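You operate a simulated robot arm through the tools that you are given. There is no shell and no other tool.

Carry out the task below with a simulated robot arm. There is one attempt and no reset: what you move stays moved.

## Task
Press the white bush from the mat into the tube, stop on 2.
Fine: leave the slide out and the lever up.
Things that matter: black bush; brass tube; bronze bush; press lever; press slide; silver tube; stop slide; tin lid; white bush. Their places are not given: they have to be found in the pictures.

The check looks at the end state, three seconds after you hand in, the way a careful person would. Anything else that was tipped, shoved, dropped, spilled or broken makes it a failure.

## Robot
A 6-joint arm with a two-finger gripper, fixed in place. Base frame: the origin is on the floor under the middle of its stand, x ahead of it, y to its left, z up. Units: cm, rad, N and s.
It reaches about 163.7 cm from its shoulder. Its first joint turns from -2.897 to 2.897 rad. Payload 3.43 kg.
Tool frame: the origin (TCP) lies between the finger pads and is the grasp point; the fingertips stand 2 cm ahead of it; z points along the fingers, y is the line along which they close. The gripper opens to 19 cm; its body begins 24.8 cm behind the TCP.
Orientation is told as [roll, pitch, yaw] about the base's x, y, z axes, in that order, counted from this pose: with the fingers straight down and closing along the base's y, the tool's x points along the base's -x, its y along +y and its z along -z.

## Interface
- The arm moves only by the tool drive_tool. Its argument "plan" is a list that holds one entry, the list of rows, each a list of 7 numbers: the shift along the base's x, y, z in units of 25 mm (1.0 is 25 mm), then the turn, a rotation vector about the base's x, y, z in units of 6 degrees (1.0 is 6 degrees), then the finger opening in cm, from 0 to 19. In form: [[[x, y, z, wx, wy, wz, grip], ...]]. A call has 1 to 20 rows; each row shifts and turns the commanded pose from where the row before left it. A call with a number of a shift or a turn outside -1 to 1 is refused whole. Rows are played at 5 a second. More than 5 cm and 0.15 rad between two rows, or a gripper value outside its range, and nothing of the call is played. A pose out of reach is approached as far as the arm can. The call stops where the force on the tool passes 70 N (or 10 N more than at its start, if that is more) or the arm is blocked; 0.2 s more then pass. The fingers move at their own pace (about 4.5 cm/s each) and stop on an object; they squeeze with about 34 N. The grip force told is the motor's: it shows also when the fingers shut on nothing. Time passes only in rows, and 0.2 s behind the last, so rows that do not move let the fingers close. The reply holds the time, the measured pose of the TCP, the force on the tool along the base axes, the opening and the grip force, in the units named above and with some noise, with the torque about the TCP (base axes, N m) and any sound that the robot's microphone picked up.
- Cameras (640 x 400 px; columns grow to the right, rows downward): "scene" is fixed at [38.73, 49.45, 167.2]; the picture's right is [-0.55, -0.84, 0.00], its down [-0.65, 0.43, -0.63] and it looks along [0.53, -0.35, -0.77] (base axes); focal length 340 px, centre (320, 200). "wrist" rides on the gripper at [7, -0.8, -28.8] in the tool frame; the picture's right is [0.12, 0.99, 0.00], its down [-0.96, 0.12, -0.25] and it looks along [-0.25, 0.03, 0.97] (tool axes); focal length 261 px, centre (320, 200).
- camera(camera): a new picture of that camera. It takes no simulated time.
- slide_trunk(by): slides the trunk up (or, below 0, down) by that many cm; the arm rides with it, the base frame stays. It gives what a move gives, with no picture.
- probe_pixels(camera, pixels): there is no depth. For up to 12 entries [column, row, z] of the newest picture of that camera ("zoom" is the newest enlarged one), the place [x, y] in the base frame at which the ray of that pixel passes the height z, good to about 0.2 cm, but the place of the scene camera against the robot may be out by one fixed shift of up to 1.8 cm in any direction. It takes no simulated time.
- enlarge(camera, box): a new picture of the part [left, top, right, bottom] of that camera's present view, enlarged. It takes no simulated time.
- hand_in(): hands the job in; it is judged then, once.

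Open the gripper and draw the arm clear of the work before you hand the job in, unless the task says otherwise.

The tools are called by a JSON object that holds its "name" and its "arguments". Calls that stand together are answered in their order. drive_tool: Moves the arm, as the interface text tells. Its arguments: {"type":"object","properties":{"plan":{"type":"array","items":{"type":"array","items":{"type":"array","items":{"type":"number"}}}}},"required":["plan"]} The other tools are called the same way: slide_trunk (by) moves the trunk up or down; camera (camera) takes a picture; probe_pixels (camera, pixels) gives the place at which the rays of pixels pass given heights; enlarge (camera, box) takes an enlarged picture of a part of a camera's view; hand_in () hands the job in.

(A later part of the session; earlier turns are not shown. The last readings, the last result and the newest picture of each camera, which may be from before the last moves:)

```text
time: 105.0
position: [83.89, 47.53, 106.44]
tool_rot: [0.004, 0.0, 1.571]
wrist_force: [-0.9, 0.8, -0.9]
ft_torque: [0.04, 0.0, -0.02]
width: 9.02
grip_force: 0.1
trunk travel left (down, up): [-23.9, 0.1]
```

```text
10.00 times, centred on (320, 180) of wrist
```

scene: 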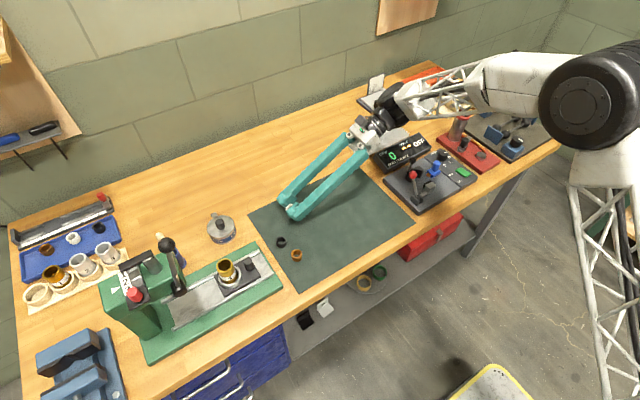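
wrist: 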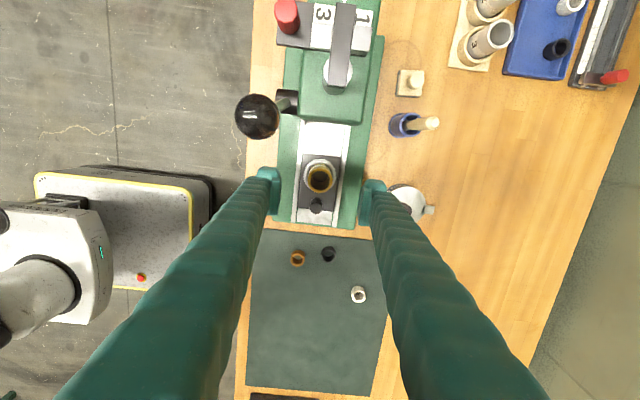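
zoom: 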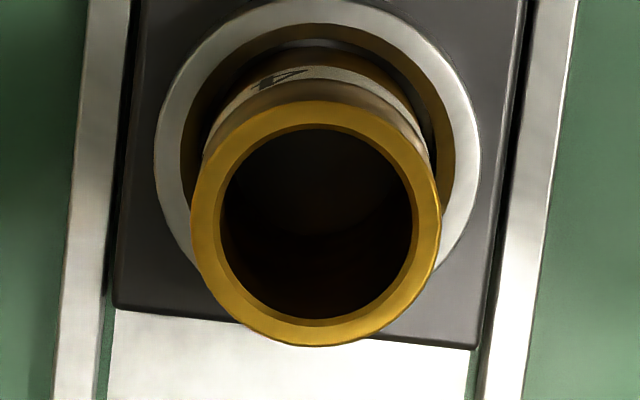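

Averaging both yaws, the tube centre is +0.13 cm in y and +0.04 in x from the present TCP, so earlier I was about 0.2 cm off in y. Next I centre the bush precisely: go above it at (94.9, 23.5) with yaw 0.

{"name": "drive_tool", "arguments": {"plan": [[[0, -1, 0, 0, 0, 0, 5], [0, -1, 0, 0, 0, 0, 5], [0, -1, 0, 0, 0, 0, 5], [0.29, -0.44, -0.14, 0, 0, -1, 5], [0.29, -0.44, -0.14, 0, 0, -1, 5], [0.29, -0.44, -0.14, 0, 0, -1, 5], [0.29, -0.44, -0.14, 0, 0, -1, 5], [0.29, -0.44, -0.14, 0, 0, -1, 5], [0.29, -0.44, -0.14, 0, 0, -1, 5], [0.29, -0.44, -0.14, 0, 0, -1, 5], [0.29, -0.44, -0.14, 0, 0, -1, 5], [0.29, -0.44, -0.14, 0, 0, -1, 5], [0.29, -0.44, -0.14, 0, 0, -1, 5], [0.29, -0.44, -0.14, 0, 0, -1, 5], [0.29, -0.44, -0.14, 0, 0, -1, 5], [0.29, -0.44, -0.14, 0, 0, -1, 5], [0.29, -0.44, -0.14, 0, 0, -1, 5], [0.29, -0.44, -0.14, 0, 0, -1, 5], [0, 0, 0, 0, 0, 0, 5]]]}}

{"name": "enlarge", "arguments": {"camera": "wrist", "box": [280, 150, 360, 220]}}

```text
time: 109.0
position: [94.82, 23.55, 101.14]
tool_rot: [0.003, 0.0, -0.001]
wrist_force: [-0.4, -0.7, -0.1]
ft_torque: [-0.01, -0.02, 0.03]
width: 4.99
grip_force: 0.0
trunk travel left (down, up): [-23.9, 0.1]
```

```text
5.71 times, centred on (320, 185) of wrist
```

zoom: 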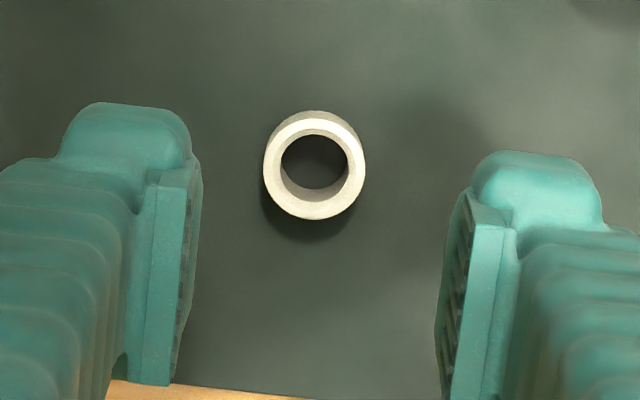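

Bush at about (95.04, 23.40), upright. I shift x by +0.2 and descend with fingers at ±y for a centring squeeze.

{"name": "drive_tool", "arguments": {"plan": [[[0.08, -0.04, -1, 0, 0, 0, 5], [0, 0, -1, 0, 0, 0, 5], [0, 0, -1, 0, 0, 0, 5], [0, 0, -1, 0, 0, 0, 5], [0, 0, -0.6, 0, 0, 0, 5], [0, 0, -0.37, 0, 0, 0, 5], [0, 0, 0, 0, 0, 0, 5], [0, 0, 0, 0, 0, 0, 3.2], [0, 0, 0, 0, 0, 0, 2.8], [0, 0, 0, 0, 0, 0, 2.4], [0, 0, 0, 0, 0, 0, 2.2], [0, 0, 0, 0, 0, 0, 2.2]]]}}

{"name": "enlarge", "arguments": {"camera": "wrist", "box": [285, 160, 355, 225]}}

{"name": "enlarge", "arguments": {"camera": "scene", "box": [270, 170, 330, 230]}}

```text
time: 111.6
position: [95.1, 23.34, 88.8]
tool_rot: [0.005, -0.001, -0.001]
wrist_force: [0.3, 0.0, 0.1]
ft_torque: [0.02, 0.02, 0.03]
width: 2.56
grip_force: 34.0
trunk travel left (down, up): [-23.9, 0.1]
```

```text
6.15 times, centred on (320, 192) of wrist
```

zoom: 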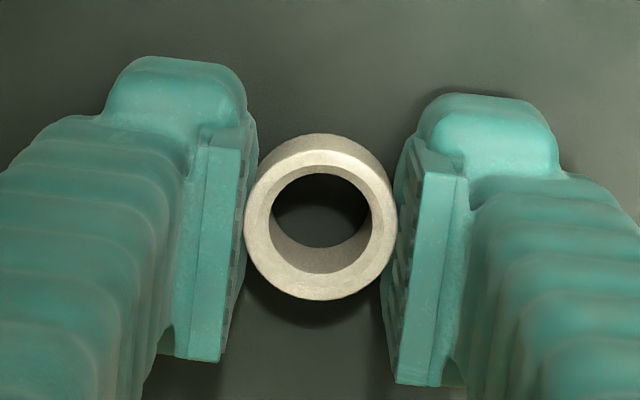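

```text
6.67 times, centred on (300, 200) of scene
```

zoom: 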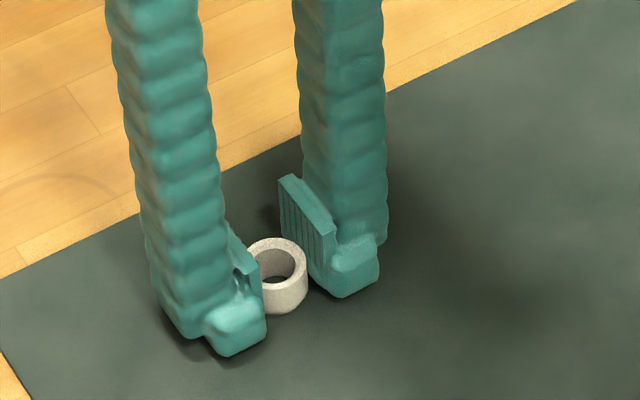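

The bush is held centred (width 2.56) and its x offset from the TCP is ~0 by the calibrated axis. I lift it and turn to yaw +90 while moving back toward the press.

{"name": "drive_tool", "arguments": {"plan": [[[0, 0, 0.3, 0, 0, 0, 2.0], [0, 0, 0.8, 0, 0, 0, 2.0], [0, 0, 1, 0, 0, 0, 2.0], [0, 0, 1, 0, 0, 0, 2.0], [0, 0, 1, 0, 0, 0, 2.0], [0, 0, 1, 0, 0, 0, 2.0], [0, 0, 1, 0, 0, 0, 2.0], [0, 0, 0.8, 0, 0, 0, 2.0], [-0.296, 0.444, 0, 0, 0, 1, 2.0], [-0.296, 0.444, 0, 0, 0, 1, 2.0], [-0.296, 0.444, 0, 0, 0, 1, 2.0], [-0.296, 0.444, 0, 0, 0, 1, 2.0], [-0.296, 0.444, 0, 0, 0, 1, 2.0], [-0.296, 0.444, 0, 0, 0, 1, 2.0], [-0.296, 0.444, 0, 0, 0, 1, 2.0], [-0.296, 0.444, 0, 0, 0, 1, 2.0]]]}}

{"name": "drive_tool", "arguments": {"plan": [[[-0.296, 0.444, 0, 0, 0, 1, 2.0], [-0.296, 0.444, 0, 0, 0, 1, 2.0], [-0.296, 0.444, 0, 0, 0, 1, 2.0], [-0.296, 0.444, 0, 0, 0, 1, 2.0], [-0.296, 0.444, 0, 0, 0, 1, 2.0], [-0.296, 0.444, 0, 0, 0, 1, 2.0], [-0.296, 0.444, 0, 0, 0, 1, 2.0], [0, 0, 0, 0, 0, 0, 2.0]]]}}

{"name": "enlarge", "arguments": {"camera": "wrist", "box": [285, 160, 355, 225]}}

```text
time: 115.0
position: [89.05, 32.25, 106.02]
tool_rot: [0.004, -0.001, 0.838]
wrist_force: [-0.1, -0.5, 0.4]
ft_torque: [0.01, 0.04, -0.01]
width: 2.57
grip_force: 33.5
trunk travel left (down, up): [-23.9, 0.1]
```

```text
time: 116.8
position: [83.92, 40.04, 105.97]
tool_rot: [0.005, 0.0, 1.572]
wrist_force: [-0.3, 0.5, -1.2]
ft_torque: [0.0, -0.04, 0.01]
width: 2.6
grip_force: 34.3
trunk travel left (down, up): [-23.9, 0.1]
```

```text
6.15 times, centred on (320, 192) of wrist
```

zoom: 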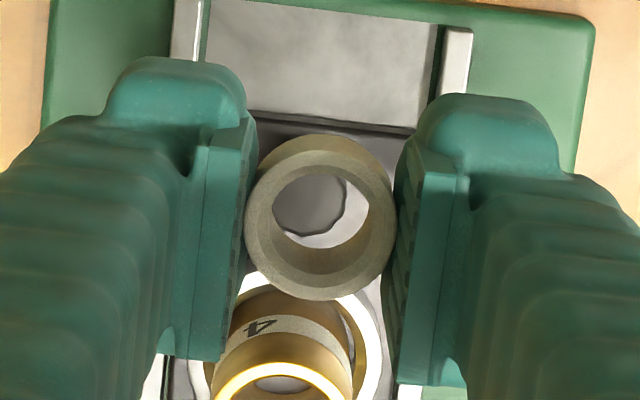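

The bush is unchanged in the grip. By dead reckoning from the measured rim centre I move +7.58 cm in y and +0.065 in x, then descend to about z=99.6 and check.

{"name": "drive_tool", "arguments": {"plan": [[[0.0065, 0.758, 0, 0, 0, 0, 2.0], [0.0065, 0.758, 0, 0, 0, 0, 2.0], [0.0065, 0.758, 0, 0, 0, 0, 2.0], [0.0065, 0.758, 0, 0, 0, 0, 2.0], [0, 0, -0.8, 0, 0, 0, 2.0], [0, 0, -0.8, 0, 0, 0, 2.0], [0, 0, -0.6, 0, 0, 0, 2.0], [0, 0, -0.3, 0, 0, 0, 2.0], [0, 0, 0, 0, 0, 0, 2.0], [0, 0, 0, 0, 0, 0, 2.0]]]}}

{"name": "enlarge", "arguments": {"camera": "wrist", "box": [300, 170, 345, 210]}}

{"name": "enlarge", "arguments": {"camera": "wrist", "box": [306, 172, 338, 192]}}

```text
time: 119.0
position: [83.99, 47.54, 99.63]
tool_rot: [0.005, -0.001, 1.572]
wrist_force: [-0.3, -0.6, 0.8]
ft_torque: [0.0, -0.04, 0.0]
width: 2.57
grip_force: 33.8
trunk travel left (down, up): [-23.9, 0.1]
```

```text
10.00 times, centred on (322, 190) of wrist
```

zoom: 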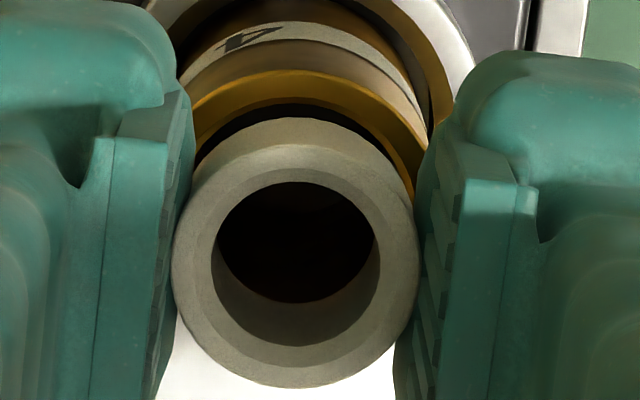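

```text
16.00 times, centred on (322, 182) of wrist
```

zoom: 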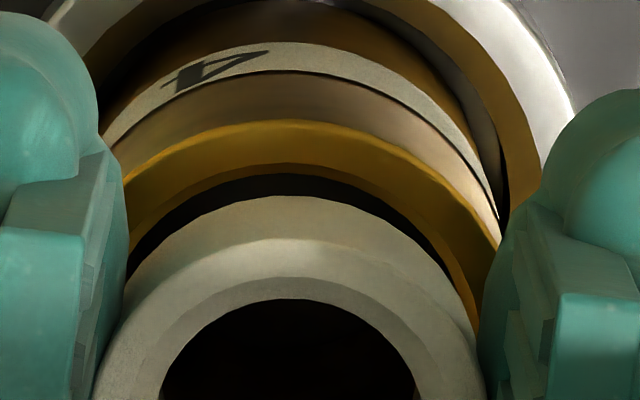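

Aligned as far as visible. I lower in small steps: pilot should reach the rim near TCP z=98.95 and seat near 98.55.

{"name": "drive_tool", "arguments": {"plan": [[[0, 0, -0.1, 0, 0, 0, 2.0], [0, 0, -0.1, 0, 0, 0, 2.0], [0, 0, -0.05, 0, 0, 0, 2.0], [0, 0, 0, 0, 0, 0, 2.0]]]}}

{"name": "drive_tool", "arguments": {"plan": [[[0, 0, -0.04, 0, 0, 0, 2.0], [0, 0, 0, 0, 0, 0, 2.0]]]}}

```text
time: 120.0
position: [83.87, 47.57, 99.09]
tool_rot: [0.004, 0.0, 1.571]
wrist_force: [0.3, 0.0, -0.6]
ft_torque: [0.0, -0.02, 0.04]
width: 2.56
grip_force: 34.0
trunk travel left (down, up): [-23.9, 0.1]
```

```text
time: 120.6
position: [84.06, 47.56, 98.79]
tool_rot: [0.004, 0.002, 1.57]
wrist_force: [-0.9, 0.4, 0.5]
ft_torque: [0.0, -0.03, 0.02]
width: 2.58
grip_force: 34.2
trunk travel left (down, up): [-23.9, 0.1]
```

No contact at ~98.9, so the pilot is starting to enter. I go on in 0.1 cm steps.

{"name": "drive_tool", "arguments": {"plan": [[[0, 0, -0.04, 0, 0, 0, 2.0], [0, 0, 0, 0, 0, 0, 2.0]]]}}

{"name": "drive_tool", "arguments": {"plan": [[[0, 0, -0.04, 0, 0, 0, 2.0], [0, 0, 0, 0, 0, 0, 2.0]]]}}

```text
time: 121.2
position: [84.03, 47.65, 98.8]
tool_rot: [0.003, 0.001, 1.571]
wrist_force: [-0.2, 0.1, 0.6]
ft_torque: [0.0, 0.01, 0.01]
width: 2.58
grip_force: 33.6
trunk travel left (down, up): [-23.9, 0.1]
```

```text
time: 121.8
position: [83.92, 47.68, 98.79]
tool_rot: [0.003, 0.002, 1.571]
wrist_force: [-0.3, 0.8, 4.9]
ft_torque: [-0.07, -0.02, 0.0]
width: 2.57
grip_force: 33.2
trunk travel left (down, up): [-23.9, 0.1]
```

Contact of 4.9 N with torque pointing to the −y side (y≈−1.4 cm). I shift +0.1 cm in y after a small relief and feel again.

{"name": "drive_tool", "arguments": {"plan": [[[0, 0, 0.06, 0, 0, 0, 2.0], [0, 0.04, 0, 0, 0, 0, 2.0], [0, 0, -0.04, 0, 0, 0, 2.0], [0, 0, 0, 0, 0, 0, 2.0]]]}}

{"name": "drive_tool", "arguments": {"plan": [[[0, 0, -0.03, 0, 0, 0, 2.0], [0, 0, 0, 0, 0, 0, 2.0]]]}}

```text
time: 122.8
position: [84.01, 47.74, 98.87]
tool_rot: [0.003, 0.002, 1.572]
wrist_force: [0.0, 0.3, 0.1]
ft_torque: [0.03, 0.03, -0.01]
width: 2.57
grip_force: 34.3
trunk travel left (down, up): [-23.9, 0.1]
```

```text
time: 123.4
position: [84.03, 47.69, 98.79]
tool_rot: [0.003, -0.001, 1.571]
wrist_force: [0.9, 0.2, -0.4]
ft_torque: [-0.04, 0.01, -0.02]
width: 2.59
grip_force: 34.1
trunk travel left (down, up): [-23.9, 0.1]
```

Now there's no force at the same depth — the shift helped. I continue down.

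{"name": "drive_tool", "arguments": {"plan": [[[0, 0, -0.03, 0, 0, 0, 2.0], [0, 0, 0, 0, 0, 0, 2.0]]]}}

{"name": "drive_tool", "arguments": {"plan": [[[0, 0, -0.03, 0, 0, 0, 2.0], [0, 0, 0, 0, 0, 0, 2.0]]]}}

```text
time: 124.0
position: [83.97, 47.7, 98.61]
tool_rot: [0.005, 0.0, 1.572]
wrist_force: [1.3, 0.0, 3.0]
ft_torque: [0.01, 0.0, 0.01]
width: 2.53
grip_force: 34.0
trunk travel left (down, up): [-23.9, 0.1]
```

```text
time: 124.6
position: [83.93, 47.72, 98.69]
tool_rot: [0.003, 0.001, 1.569]
wrist_force: [2.0, 0.3, 7.9]
ft_torque: [0.04, 0.0, 0.04]
width: 2.56
grip_force: 34.1
trunk travel left (down, up): [-23.9, 0.1]
```

Force 7.9 N near the middle with a small +x component (2 N), close to the expected seating depth. I shift +0.06 cm in x and feel again.

{"name": "drive_tool", "arguments": {"plan": [[[0, 0, 0.05, 0, 0, 0, 2.0], [0.025, 0, 0, 0, 0, 0, 2.0], [0, 0, -0.05, 0, 0, 0, 2.0], [0, 0, 0, 0, 0, 0, 2.0]]]}}

{"name": "enlarge", "arguments": {"camera": "wrist", "box": [300, 170, 345, 210]}}

{"name": "enlarge", "arguments": {"camera": "wrist", "box": [306, 172, 338, 192]}}

```text
time: 125.6
position: [84.09, 47.66, 98.66]
tool_rot: [0.005, 0.001, 1.571]
wrist_force: [1.0, 1.5, 5.2]
ft_torque: [0.01, -0.05, 0.04]
width: 2.57
grip_force: 34.4
trunk travel left (down, up): [-23.9, 0.1]
```

```text
10.00 times, centred on (322, 190) of wrist
```

zoom: 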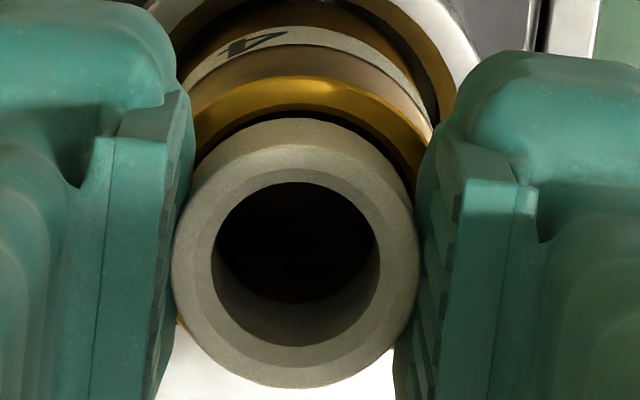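

```text
16.00 times, centred on (322, 182) of wrist
```

zoom: 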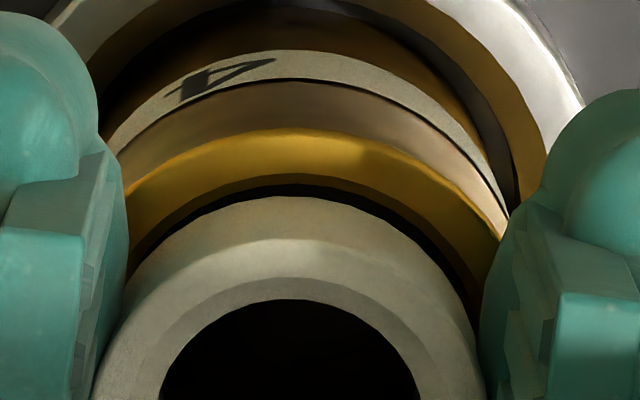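

The pilot is about 0.3 cm inside the bore; the image suggests the bush is ~0.09 cm too far +y. I shift back 0.05 cm and feel a bit deeper.

{"name": "drive_tool", "arguments": {"plan": [[[0, 0, 0.03, 0, 0, 0, 2.0], [0, -0.02, 0, 0, 0, 0, 2.0], [0, 0, -0.03, 0, 0, 0, 2.0], [0, 0, 0, 0, 0, 0, 2.0]]]}}

{"name": "drive_tool", "arguments": {"plan": [[[0, 0, -0.03, 0, 0, 0, 2.0], [0, 0, 0, 0, 0, 0, 2.0]]]}}

```text
time: 126.6
position: [84.07, 47.7, 98.62]
tool_rot: [0.003, 0.0, 1.571]
wrist_force: [0.7, 1.5, 4.5]
ft_torque: [0.03, -0.04, 0.01]
width: 2.57
grip_force: 33.8
trunk travel left (down, up): [-23.9, 0.1]
```

```text
time: 127.2
position: [83.91, 47.72, 98.59]
tool_rot: [0.003, 0.0, 1.571]
wrist_force: [0.5, 3.0, 10.0]
ft_torque: [0.02, -0.05, 0.02]
width: 2.56
grip_force: 33.8
trunk travel left (down, up): [-23.9, 0.1]
```

Fy=+3 N says the −y side leads slightly, so I undo that shift, ease the preload, and open the fingers gently.

{"name": "drive_tool", "arguments": {"plan": [[[0, 0, 0.04, 0, 0, 0, 2.0], [0, 0.016, 0, 0, 0, 0, 2.0], [0, 0, 0, 0, 0, 0, 2.0]]]}}

{"name": "drive_tool", "arguments": {"plan": [[[0, 0, 0, 0, 0, 0, 2.8], [0, 0, 0, 0, 0, 0, 3.2], [0, 0, 0, 0, 0, 0, 4], [0, 0, 0, 0, 0, 0, 5], [0, 0, 0, 0, 0, 0, 5], [0, 0, 0, 0, 0, 0, 5]]]}}

{"name": "enlarge", "arguments": {"camera": "wrist", "box": [300, 165, 345, 210]}}

{"name": "enlarge", "arguments": {"camera": "scene", "box": [205, 240, 255, 290]}}

```text
time: 128.0
position: [84.03, 47.72, 98.61]
tool_rot: [0.004, 0.001, 1.57]
wrist_force: [0.6, 1.0, 2.9]
ft_torque: [0.03, -0.05, 0.02]
width: 2.57
grip_force: 33.8
trunk travel left (down, up): [-23.9, 0.1]
```

```text
time: 129.4
position: [83.97, 47.64, 98.62]
tool_rot: [0.003, -0.001, 1.57]
wrist_force: [0.2, -0.2, 0.4]
ft_torque: [0.02, 0.02, -0.02]
width: 5.01
grip_force: 0.0
trunk travel left (down, up): [-23.9, 0.1]
```

```text
8.89 times, centred on (322, 188) of wrist
```

zoom: 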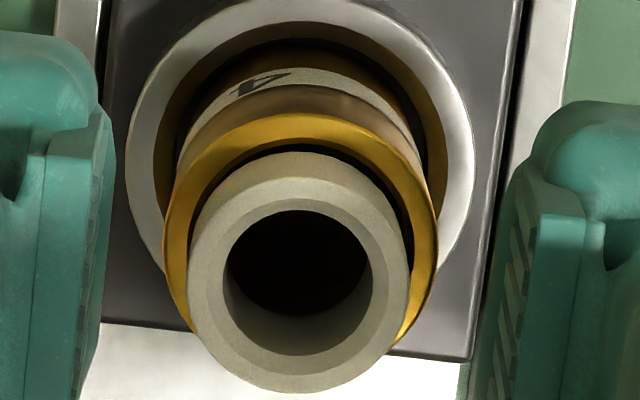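

```text
8.00 times, centred on (230, 265) of scene
```

zoom: 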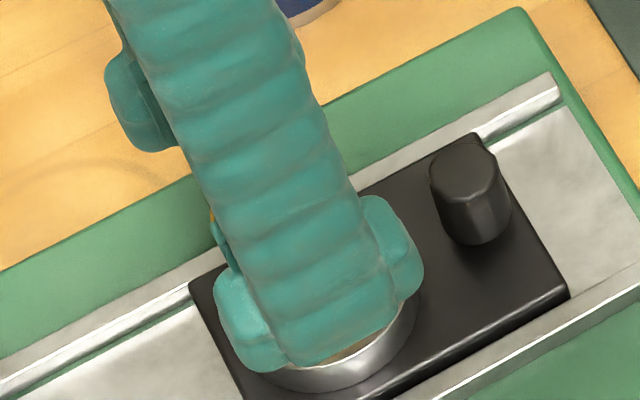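

The bush's hole now appears round (ratio 0.98), i.e. upright and concentric with the rim. I raise straight up and check from the scene camera.

{"name": "drive_tool", "arguments": {"plan": [[[0, 0, 0.3, 0, 0, 0, 5], [0, 0, 0.6, 0, 0, 0, 5], [0, 0, 1, 0, 0, 0, 5], [0, 0, 1, 0, 0, 0, 5], [0, 0, 1, 0, 0, 0, 5], [0, -0.8, 0.8, 0, 0, 0, 5], [0, -1, 0, 0, 0, 0, 5], [0, -1, 0, 0, 0, 0, 5], [0, 0, 0, 0, 0, 0, 5]]]}}

{"name": "enlarge", "arguments": {"camera": "scene", "box": [210, 245, 246, 285]}}

{"name": "enlarge", "arguments": {"camera": "wrist", "box": [290, 180, 350, 240]}}

```text
time: 131.4
position: [84.04, 40.7, 110.48]
tool_rot: [0.003, 0.001, 1.571]
wrist_force: [-0.1, 0.5, -0.4]
ft_torque: [0.03, -0.02, 0.0]
width: 5.0
grip_force: 0.1
trunk travel left (down, up): [-23.9, 0.1]
```

```text
10.00 times, centred on (228, 265) of scene
```

zoom: 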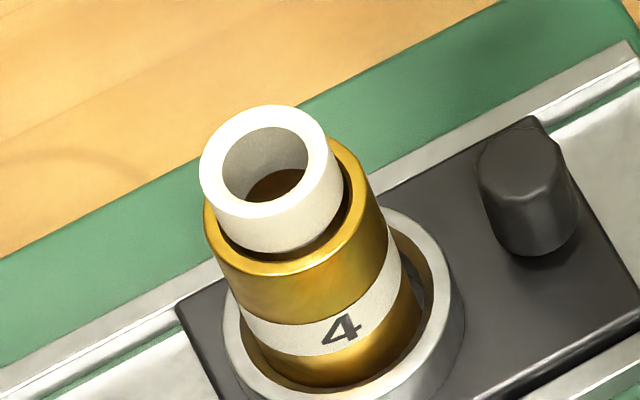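

```text
6.67 times, centred on (320, 210) of wrist
```

zoom: 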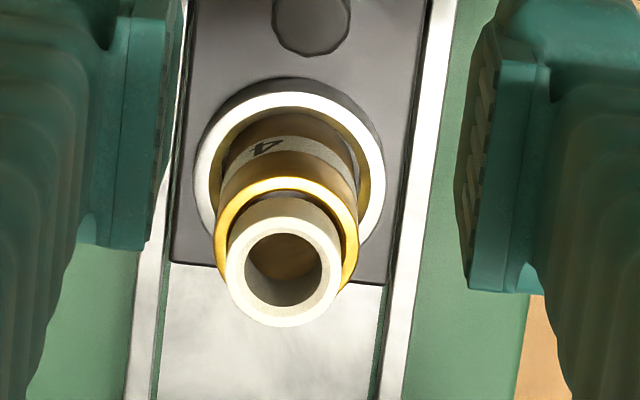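

The bush is now upright in the mouth. Next is the slide: I look at its black knob from here to get its exact position for a tilted grip.

{"name": "enlarge", "arguments": {"camera": "wrist", "box": [295, 165, 345, 210]}}

{"name": "enlarge", "arguments": {"camera": "scene", "box": [225, 245, 275, 290]}}

{"name": "probe_pixels", "arguments": {"camera": "scene", "pixels": [[253, 263, 93], [250.5, 272, 90.5]]}}

```text
8.89 times, centred on (320, 188) of wrist
```

zoom: 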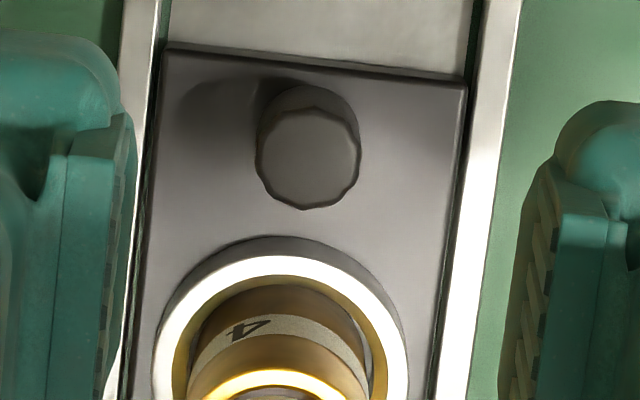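

```text
8.89 times, centred on (250, 268) of scene
```

zoom: 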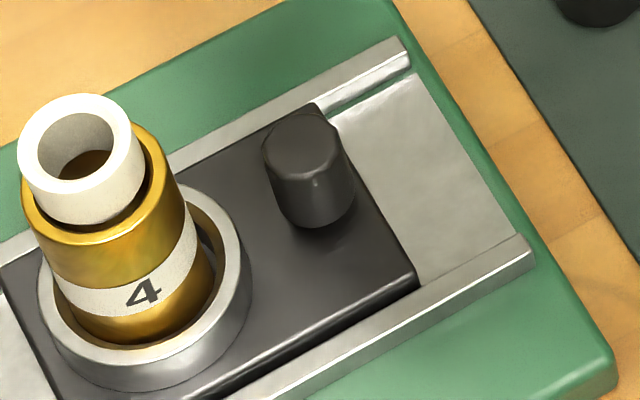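

```text
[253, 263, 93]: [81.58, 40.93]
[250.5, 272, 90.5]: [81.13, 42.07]
```

Knob top is around (84.2, 42.4). I probe its height via the scene camera using the known fixed shift.

{"name": "probe_pixels", "arguments": {"camera": "scene", "pixels": [[248.1, 262.4, 91], [248.1, 262.4, 92], [248.1, 262.4, 93], [248.1, 262.4, 94], [249.8, 268.9, 89], [249.8, 268.9, 90], [249.8, 268.9, 91], [226, 265.3, 96.42]]}}

```text
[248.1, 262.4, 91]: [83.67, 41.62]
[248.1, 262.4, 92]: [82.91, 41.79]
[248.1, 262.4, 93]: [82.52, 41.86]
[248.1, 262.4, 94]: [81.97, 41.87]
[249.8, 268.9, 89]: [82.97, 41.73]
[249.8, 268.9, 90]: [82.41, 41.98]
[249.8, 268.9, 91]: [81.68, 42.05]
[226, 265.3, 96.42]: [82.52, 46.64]
```

Knob: top z≈92.6, base ≈89.5, centre (84.2, 42.5), tube centre (84.0, 47.63). I tilt the tool 30° (body toward −y), go above the knob and descend part way.

{"name": "drive_tool", "arguments": {"plan": [[[0, 0, 0, 1, 0, 0, 5], [0, 0, 0, 1, 0, 0, 5], [0, 0, 0, 1, 0, 0, 5], [0.03, 0.2, 0, 1, 0, 0, 5], [0.03, 0.37, 0, 1, 0, 0, 5], [0, 0, -1, 0, 0, 0, 5], [0, 0, -1, 0, 0, 0, 5], [0, 0, -1, 0, 0, 0, 5], [0, 0, -1, 0, 0, 0, 5], [0, 0, 0, 0, 0, 0, 5]]]}}

{"name": "camera", "arguments": {"camera": "wrist"}}

{"name": "enlarge", "arguments": {"camera": "wrist", "box": [270, 150, 370, 240]}}

{"name": "enlarge", "arguments": {"camera": "scene", "box": [190, 200, 290, 300]}}

```text
time: 133.6
position: [84.19, 42.15, 100.44]
tool_rot: [0.003, -0.525, 1.571]
wrist_force: [-0.4, 0.1, -0.7]
ft_torque: [-0.01, -0.02, 0.02]
width: 4.99
grip_force: 0.1
trunk travel left (down, up): [-23.9, 0.1]
```

```text
taken
```

wrist: 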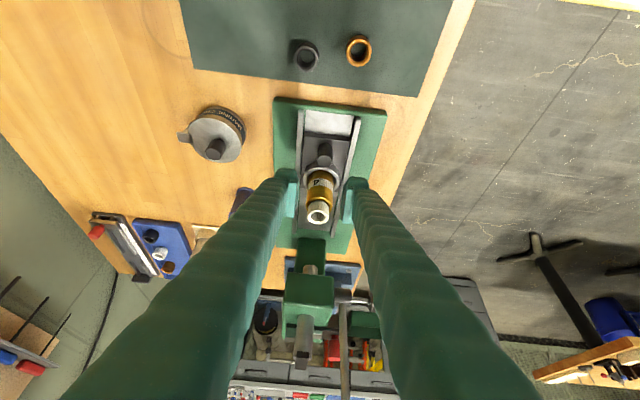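

```text
4.44 times, centred on (320, 195) of wrist
```

zoom: 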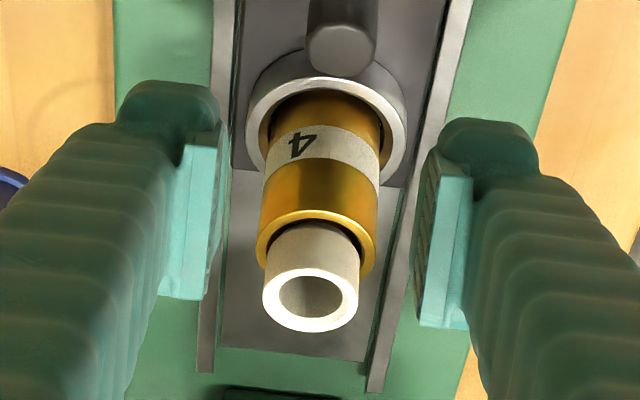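

```text
4.00 times, centred on (240, 250) of scene
```

zoom: 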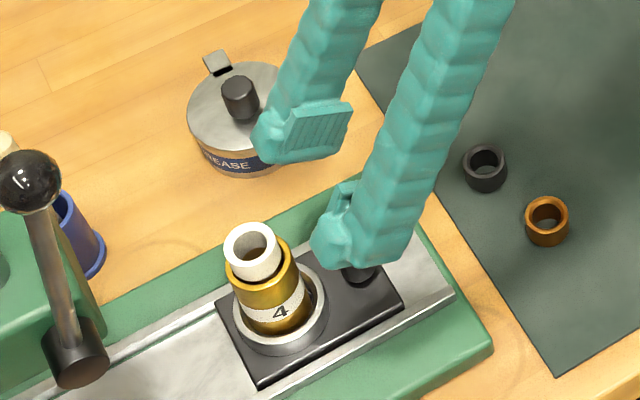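

The bush stands fine and the fingers straddle the knob's path. I descend to z≈93.5 carefully.

{"name": "drive_tool", "arguments": {"plan": [[[0, 0, -1, 0, 0, 0, 5], [0, 0, -0.9, 0, 0, 0, 5], [0, 0, -0.5, 0, 0, 0, 5], [0, 0, -0.25, 0, 0, 0, 5], [0, 0, -0.12, 0, 0, 0, 5], [0, 0, 0, 0, 0, 0, 5]]]}}

{"name": "enlarge", "arguments": {"camera": "wrist", "box": [270, 150, 370, 240]}}

{"name": "enlarge", "arguments": {"camera": "scene", "box": [205, 230, 285, 300]}}

```text
time: 135.0
position: [84.18, 42.1, 93.56]
tool_rot: [0.003, -0.523, 1.572]
wrist_force: [-0.1, -0.5, 0.1]
ft_torque: [0.01, -0.01, 0.03]
width: 4.99
grip_force: 0.1
trunk travel left (down, up): [-23.9, 0.1]
```

```text
4.44 times, centred on (320, 195) of wrist
```

zoom: 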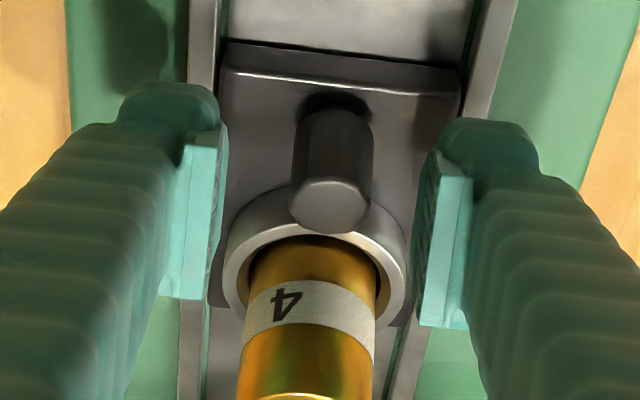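

```text
5.71 times, centred on (245, 265) of scene
```

zoom: 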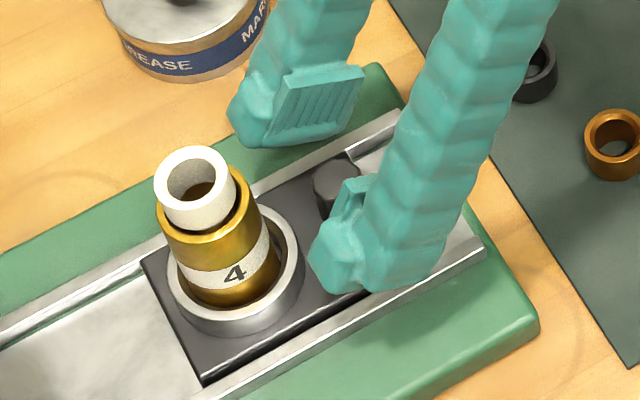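

The knob is between the pads, about 0.18 cm toward −x of centre. I shift x by −0.17 and close on it.

{"name": "drive_tool", "arguments": {"plan": [[[-0.068, 0, 0, 0, 0, 0, 5], [0, 0, 0, 0, 0, 0, 3.2], [0, 0, 0, 0, 0, 0, 2.6], [0, 0, 0, 0, 0, 0, 2.2], [0, 0, 0, 0, 0, 0, 1.4], [0, 0, 0, 0, 0, 0, 1.4], [0, 0, 0, 0, 0, 0, 1.4]]]}}

{"name": "enlarge", "arguments": {"camera": "wrist", "box": [270, 150, 370, 240]}}

{"name": "enlarge", "arguments": {"camera": "scene", "box": [205, 230, 285, 300]}}

```text
time: 136.6
position: [84.05, 42.05, 93.47]
tool_rot: [0.003, -0.526, 1.57]
wrist_force: [-5.9, 0.1, -0.9]
ft_torque: [-0.05, 0.02, 0.01]
width: 2.05
grip_force: 44.7
trunk travel left (down, up): [-23.9, 0.1]
```

```text
4.44 times, centred on (320, 195) of wrist
```

zoom: 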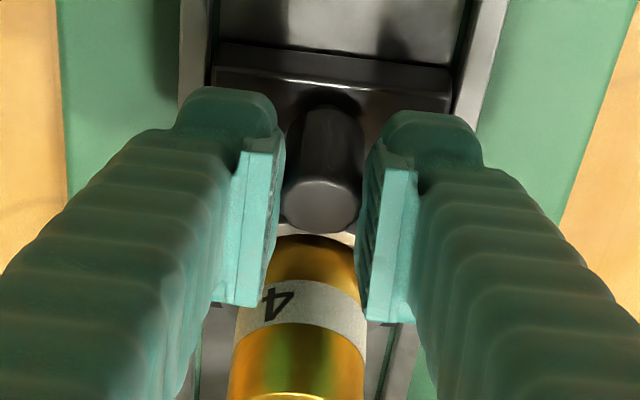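

```text
5.71 times, centred on (245, 265) of scene
```

zoom: 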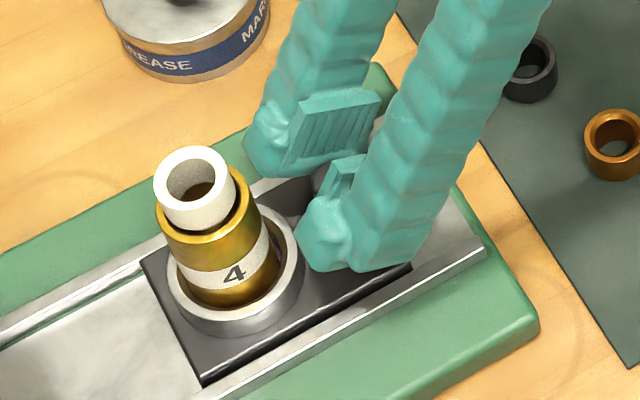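

The knob is gripped (2.05 cm), with a slight −x side force that I relax. I slide it in slowly toward +y, 5 cm first.

{"name": "drive_tool", "arguments": {"plan": [[[-0.03, 0, 0, 0, 0, 0, 1.4], [0, 0.05, 0, 0, 0, 0, 1.4], [0, 0.1, 0, 0, 0, 0, 1.4], [0, 0.15, 0, 0, 0, 0, 1.4], [0, 0.2, 0, 0, 0, 0, 1.4], [0, 0.2, 0, 0, 0, 0, 1.4], [0, 0.2, 0, 0, 0, 0, 1.4], [0, 0.2, 0, 0, 0, 0, 1.4], [0, 0.2, 0, 0, 0, 0, 1.4], [0, 0.2, 0, 0, 0, 0, 1.4], [0, 0.2, 0, 0, 0, 0, 1.4], [0, 0.15, 0, 0, 0, 0, 1.4], [0, 0.1, 0, 0, 0, 0, 1.4], [0, 0.05, 0, 0, 0, 0, 1.4], [0, 0, 0, 0, 0, 0, 1.4]]]}}

{"name": "enlarge", "arguments": {"camera": "scene", "box": [150, 220, 270, 310]}}

{"name": "enlarge", "arguments": {"camera": "wrist", "box": [260, 140, 380, 400]}}

```text
time: 139.8
position: [84.02, 47.17, 93.47]
tool_rot: [0.002, -0.523, 1.571]
wrist_force: [8.1, -1.5, 11.2]
ft_torque: [-0.03, -0.1, 0.0]
width: 2.03
grip_force: 45.1
trunk travel left (down, up): [-23.9, 0.1]
```

```text
4.44 times, centred on (210, 265) of scene
```

zoom: 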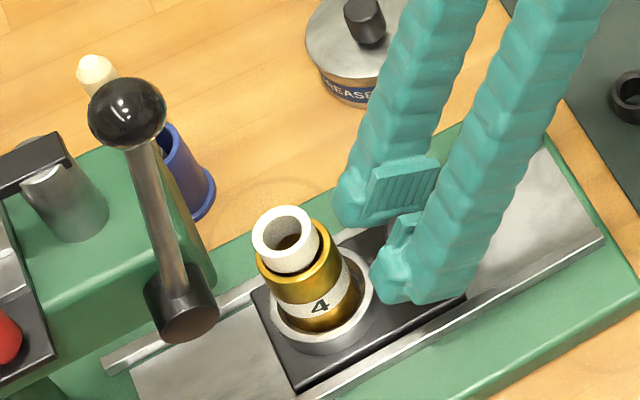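

```text
1.54 times, centred on (320, 270) of wrist
```

zoom: 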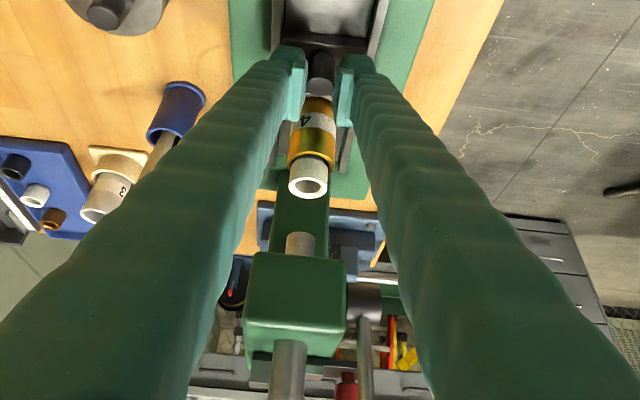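

The slide moves freely (now at y≈47.2) and the bush stays upright. I correct the small side force and continue 4.5 cm more.

{"name": "drive_tool", "arguments": {"plan": [[[0.02, 0.05, 0.02, 0, 0, 0, 1.4], [0.01, 0.1, 0.02, 0, 0, 0, 1.4], [0, 0.15, 0, 0, 0, 0, 1.4], [0, 0.2, 0, 0, 0, 0, 1.4], [0, 0.2, 0, 0, 0, 0, 1.4], [0, 0.2, 0, 0, 0, 0, 1.4], [0, 0.2, 0, 0, 0, 0, 1.4], [0, 0.2, 0, 0, 0, 0, 1.4], [0, 0.2, 0, 0, 0, 0, 1.4], [0, 0.15, 0, 0, 0, 0, 1.4], [0, 0.1, 0, 0, 0, 0, 1.4], [0, 0.05, 0, 0, 0, 0, 1.4], [0, 0, 0, 0, 0, 0, 1.4]]]}}

{"name": "enlarge", "arguments": {"camera": "scene", "box": [140, 220, 260, 320]}}

{"name": "enlarge", "arguments": {"camera": "wrist", "box": [270, 160, 370, 300]}}

```text
time: 142.6
position: [83.98, 51.81, 93.54]
tool_rot: [0.004, -0.52, 1.571]
wrist_force: [-7.5, -0.1, -13.4]
ft_torque: [-0.02, 0.08, 0.05]
width: 2.05
grip_force: 44.9
trunk travel left (down, up): [-23.9, 0.1]
```

```text
4.00 times, centred on (200, 270) of scene
```

zoom: 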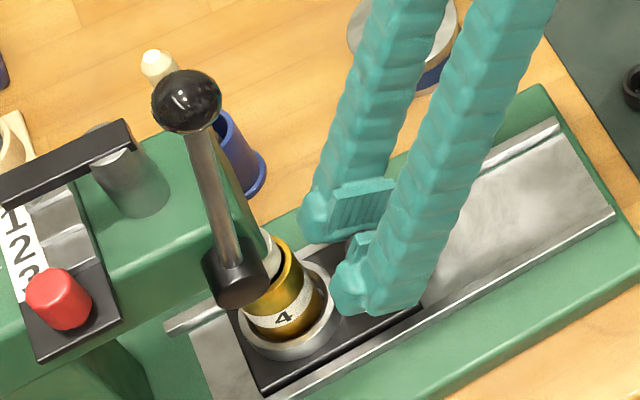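

```text
2.86 times, centred on (320, 230) of wrist
```

zoom: 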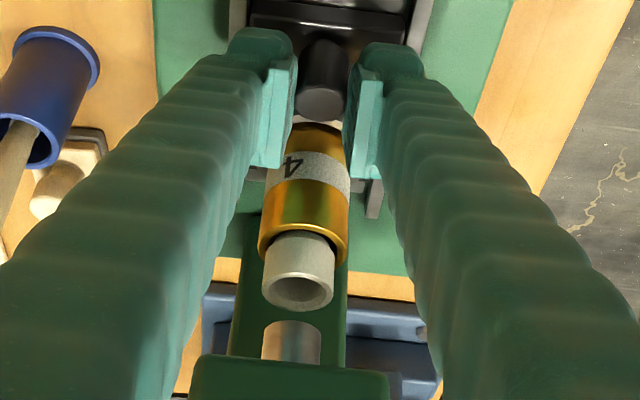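

The bush is about to pass under the ram with roughly 1 cm clearance. I relax the offsets and go on slowly, watching Fy for the end stop.

{"name": "drive_tool", "arguments": {"plan": [[[-0.02, 0.05, -0.03, 0, 0, 0, 1.4], [0, 0.1, 0, 0, 0, 0, 1.4], [0, 0.1, 0, 0, 0, 0, 1.4], [0, 0.1, 0, 0, 0, 0, 1.4], [0, 0.05, 0, 0, 0, 0, 1.4], [0, 0, 0, 0, 0, 0, 1.4]]]}}

{"name": "enlarge", "arguments": {"camera": "wrist", "box": [270, 160, 370, 300]}}

{"name": "enlarge", "arguments": {"camera": "scene", "box": [140, 220, 260, 320]}}

```text
time: 144.0
position: [83.93, 52.64, 93.48]
tool_rot: [0.002, -0.523, 1.571]
wrist_force: [-2.1, 0.1, -4.3]
ft_torque: [0.0, -0.02, 0.0]
width: 2.03
grip_force: 45.0
trunk travel left (down, up): [-23.9, 0.1]
```

```text
2.86 times, centred on (320, 230) of wrist
```

zoom: 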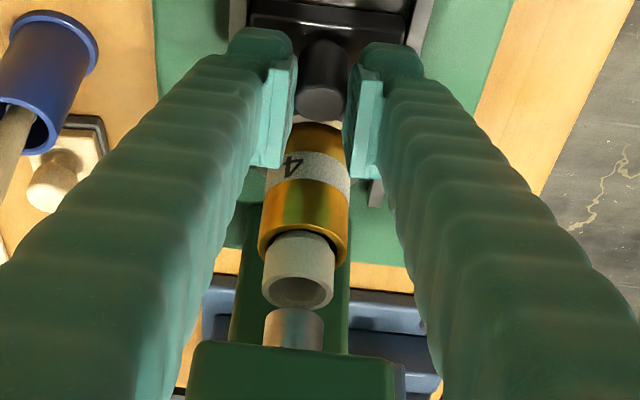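

```text
4.00 times, centred on (200, 270) of scene
```

zoom: 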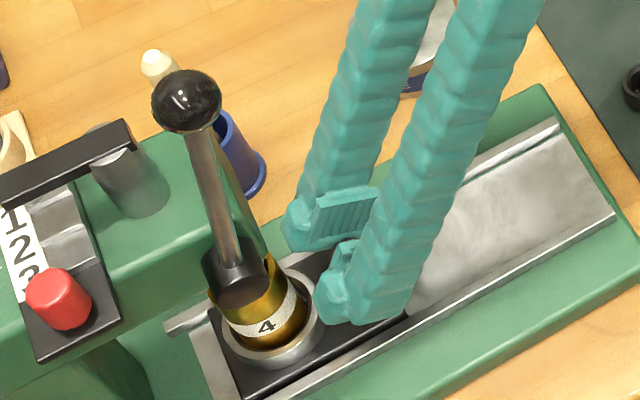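

Still free. I continue in 0.25 cm steps.

{"name": "drive_tool", "arguments": {"plan": [[[0, 0.1, 0, 0, 0, 0, 1.4], [0, 0.1, 0, 0, 0, 0, 1.4], [0, 0, 0, 0, 0, 0, 1.4]]]}}

{"name": "drive_tool", "arguments": {"plan": [[[0, 0.1, 0, 0, 0, 0, 1.4], [0, 0.1, 0, 0, 0, 0, 1.4], [0, 0, 0, 0, 0, 0, 1.4]]]}}

{"name": "enlarge", "arguments": {"camera": "wrist", "box": [270, 160, 370, 300]}}

```text
time: 144.8
position: [84.0, 53.1, 93.44]
tool_rot: [0.001, -0.523, 1.571]
wrist_force: [2.0, 0.9, -0.6]
ft_torque: [0.02, 0.0, -0.05]
width: 2.07
grip_force: 45.4
trunk travel left (down, up): [-23.9, 0.1]
```

```text
time: 145.6
position: [83.99, 53.46, 93.43]
tool_rot: [0.001, -0.524, 1.57]
wrist_force: [4.9, 2.9, 3.9]
ft_torque: [0.02, -0.06, 0.0]
width: 2.02
grip_force: 45.2
trunk travel left (down, up): [-23.9, 0.1]
```

```text
2.86 times, centred on (320, 230) of wrist
```

zoom: 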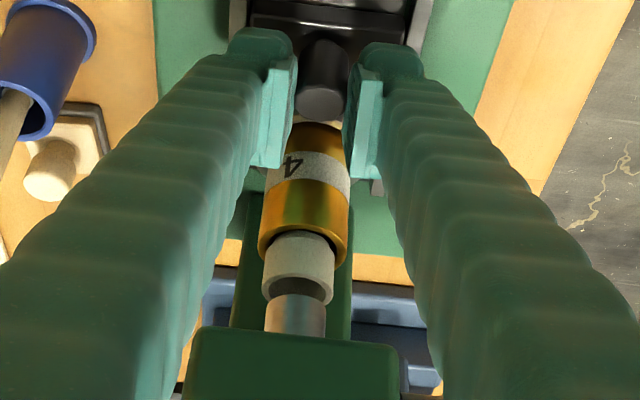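

The slide is around y=53.5 and the ram looks right above the bush; Fy starts to rise (2.9 N). I nudge further to confirm the end stop.

{"name": "drive_tool", "arguments": {"plan": [[[-0.02, 0.06, 0, 0, 0, 0, 1.4], [0, 0.06, 0, 0, 0, 0, 1.4], [0, 0, 0, 0, 0, 0, 1.4]]]}}

{"name": "drive_tool", "arguments": {"plan": [[[0, 0.06, 0, 0, 0, 0, 1.4], [0, 0, 0, 0, 0, 0, 1.4]]]}}

{"name": "enlarge", "arguments": {"camera": "wrist", "box": [290, 210, 350, 290]}}

```text
time: 146.4
position: [84.05, 53.89, 93.5]
tool_rot: [0.003, -0.523, 1.571]
wrist_force: [11.3, 2.5, 5.7]
ft_torque: [0.02, -0.1, -0.02]
width: 2.01
grip_force: 44.8
trunk travel left (down, up): [-23.9, 0.1]
```

```text
time: 147.0
position: [84.06, 53.92, 93.47]
tool_rot: [0.004, -0.523, 1.569]
wrist_force: [12.2, 1.2, 7.0]
ft_torque: [-0.02, -0.13, 0.0]
width: 2.03
grip_force: 45.2
trunk travel left (down, up): [-23.9, 0.1]
```

```text
5.00 times, centred on (320, 250) of wrist
```

zoom: 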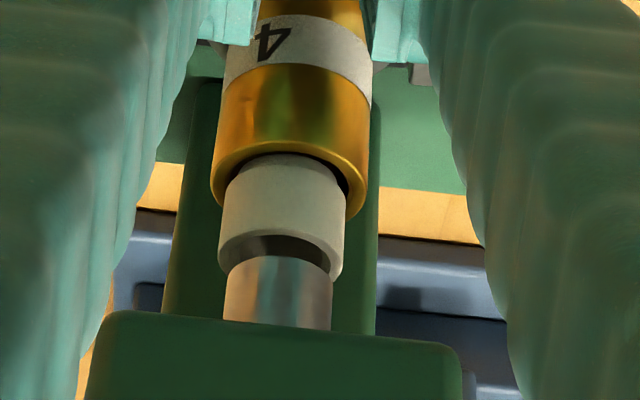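

No firm stop yet (Fy≈1–3 N); the x side force is from my small offset, which I reverse. I push on a little.

{"name": "drive_tool", "arguments": {"plan": [[[0.04, 0.06, -0.01, 0, 0, 0, 1.4], [0, 0.06, 0, 0, 0, 0, 1.4], [0, 0, 0, 0, 0, 0, 1.4]]]}}

{"name": "enlarge", "arguments": {"camera": "wrist", "box": [290, 210, 350, 290]}}

{"name": "enlarge", "arguments": {"camera": "scene", "box": [140, 240, 240, 320]}}

```text
time: 147.8
position: [84.07, 54.06, 93.48]
tool_rot: [0.002, -0.523, 1.571]
wrist_force: [-2.5, -24.9, 8.7]
ft_torque: [-0.39, 0.06, 0.01]
width: 2.04
grip_force: 44.6
trunk travel left (down, up): [-23.9, 0.1]
```

```text
5.00 times, centred on (320, 250) of wrist
```

zoom: 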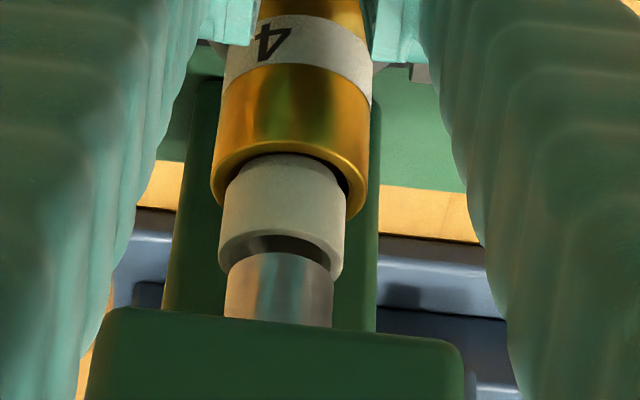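

```text
5.00 times, centred on (190, 280) of scene
```

zoom: 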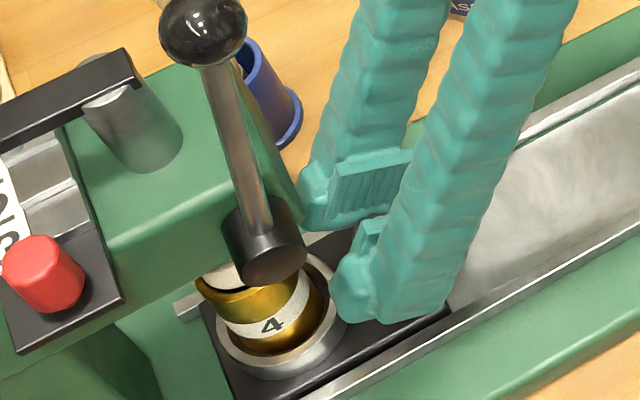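

End stop reached (Fy=−25 N at y≈54.06); the tube is under the ram. I relax the push, open the fingers and withdraw first along −y, then up.

{"name": "drive_tool", "arguments": {"plan": [[[0, -0.05, 0, 0, 0, 0, 1.4], [0, -0.03, 0, 0, 0, 0, 1.4], [0, 0, 0, 0, 0, 0, 2.6], [0, 0, 0, 0, 0, 0, 4], [0, 0, 0, 0, 0, 0, 5], [0, 0, 0, 0, 0, 0, 5], [0, -0.3, 0, 0, 0, 0, 5], [0, -0.6, 0, 0, 0, 0, 5], [0, -0.8, 0, 0, 0, 0, 5], [0, -0.8, 0.3, 0, 0, 0, 5], [0, -0.8, 0.8, 0, 0, 0, 5], [0, -0.5, 1, 0, 0, 0, 5], [0, -0.5, 1, 0, 0, 0, 5], [0, 0, 1, 0, 0, 0, 5], [0, 0, 1, 0, 0, 0, 5], [0, 0, 0, 0, 0, 0, 5]]]}}

{"name": "enlarge", "arguments": {"camera": "scene", "box": [140, 240, 240, 320]}}

{"name": "camera", "arguments": {"camera": "wrist"}}

```text
time: 151.2
position: [84.08, 43.34, 106.19]
tool_rot: [0.004, -0.524, 1.569]
wrist_force: [0.4, 0.3, -0.3]
ft_torque: [0.01, -0.03, 0.02]
width: 4.99
grip_force: 0.0
trunk travel left (down, up): [-23.9, 0.1]
```

```text
5.00 times, centred on (190, 280) of scene
```

zoom: 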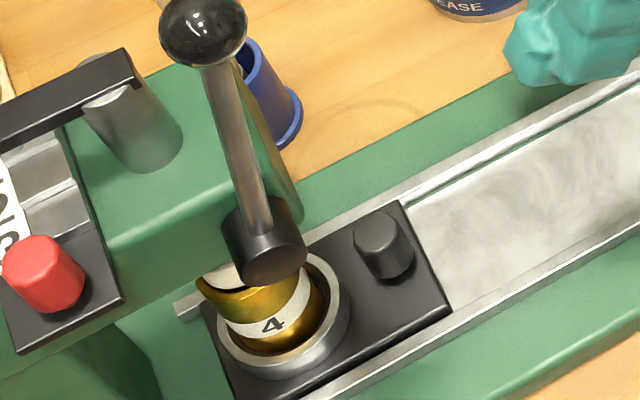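

```text
taken
```

wrist: 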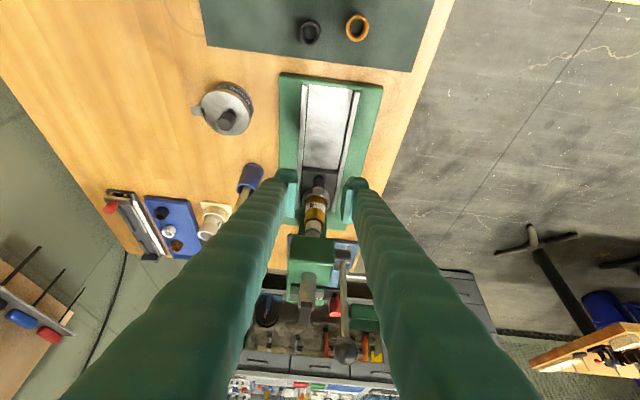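

The slide is in and the knob stands clear in front of the head. I check the bush under the ram.

{"name": "enlarge", "arguments": {"camera": "wrist", "box": [290, 180, 350, 250]}}

{"name": "enlarge", "arguments": {"camera": "scene", "box": [170, 275, 215, 315]}}

```text
5.71 times, centred on (320, 215) of wrist
```

zoom: 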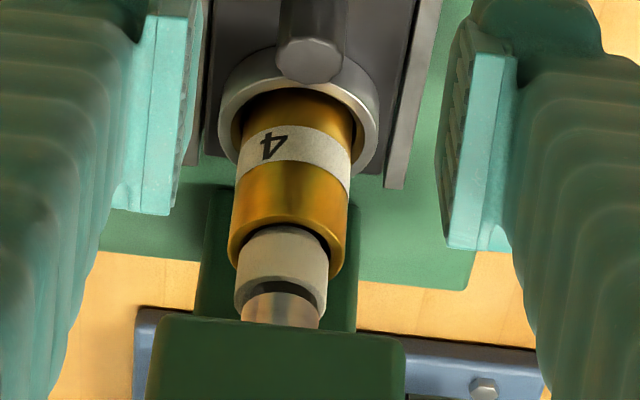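

```text
10.00 times, centred on (192, 295) of scene
```

zoom: 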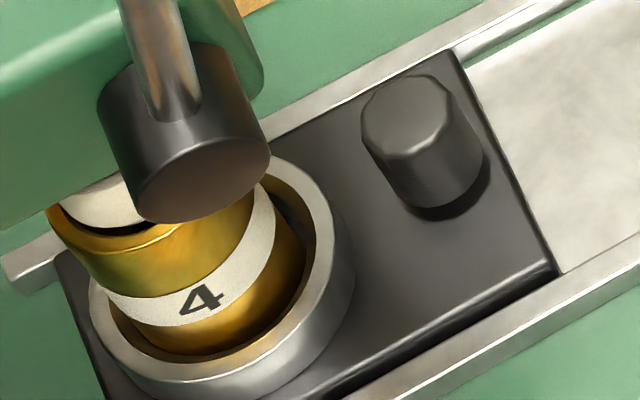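

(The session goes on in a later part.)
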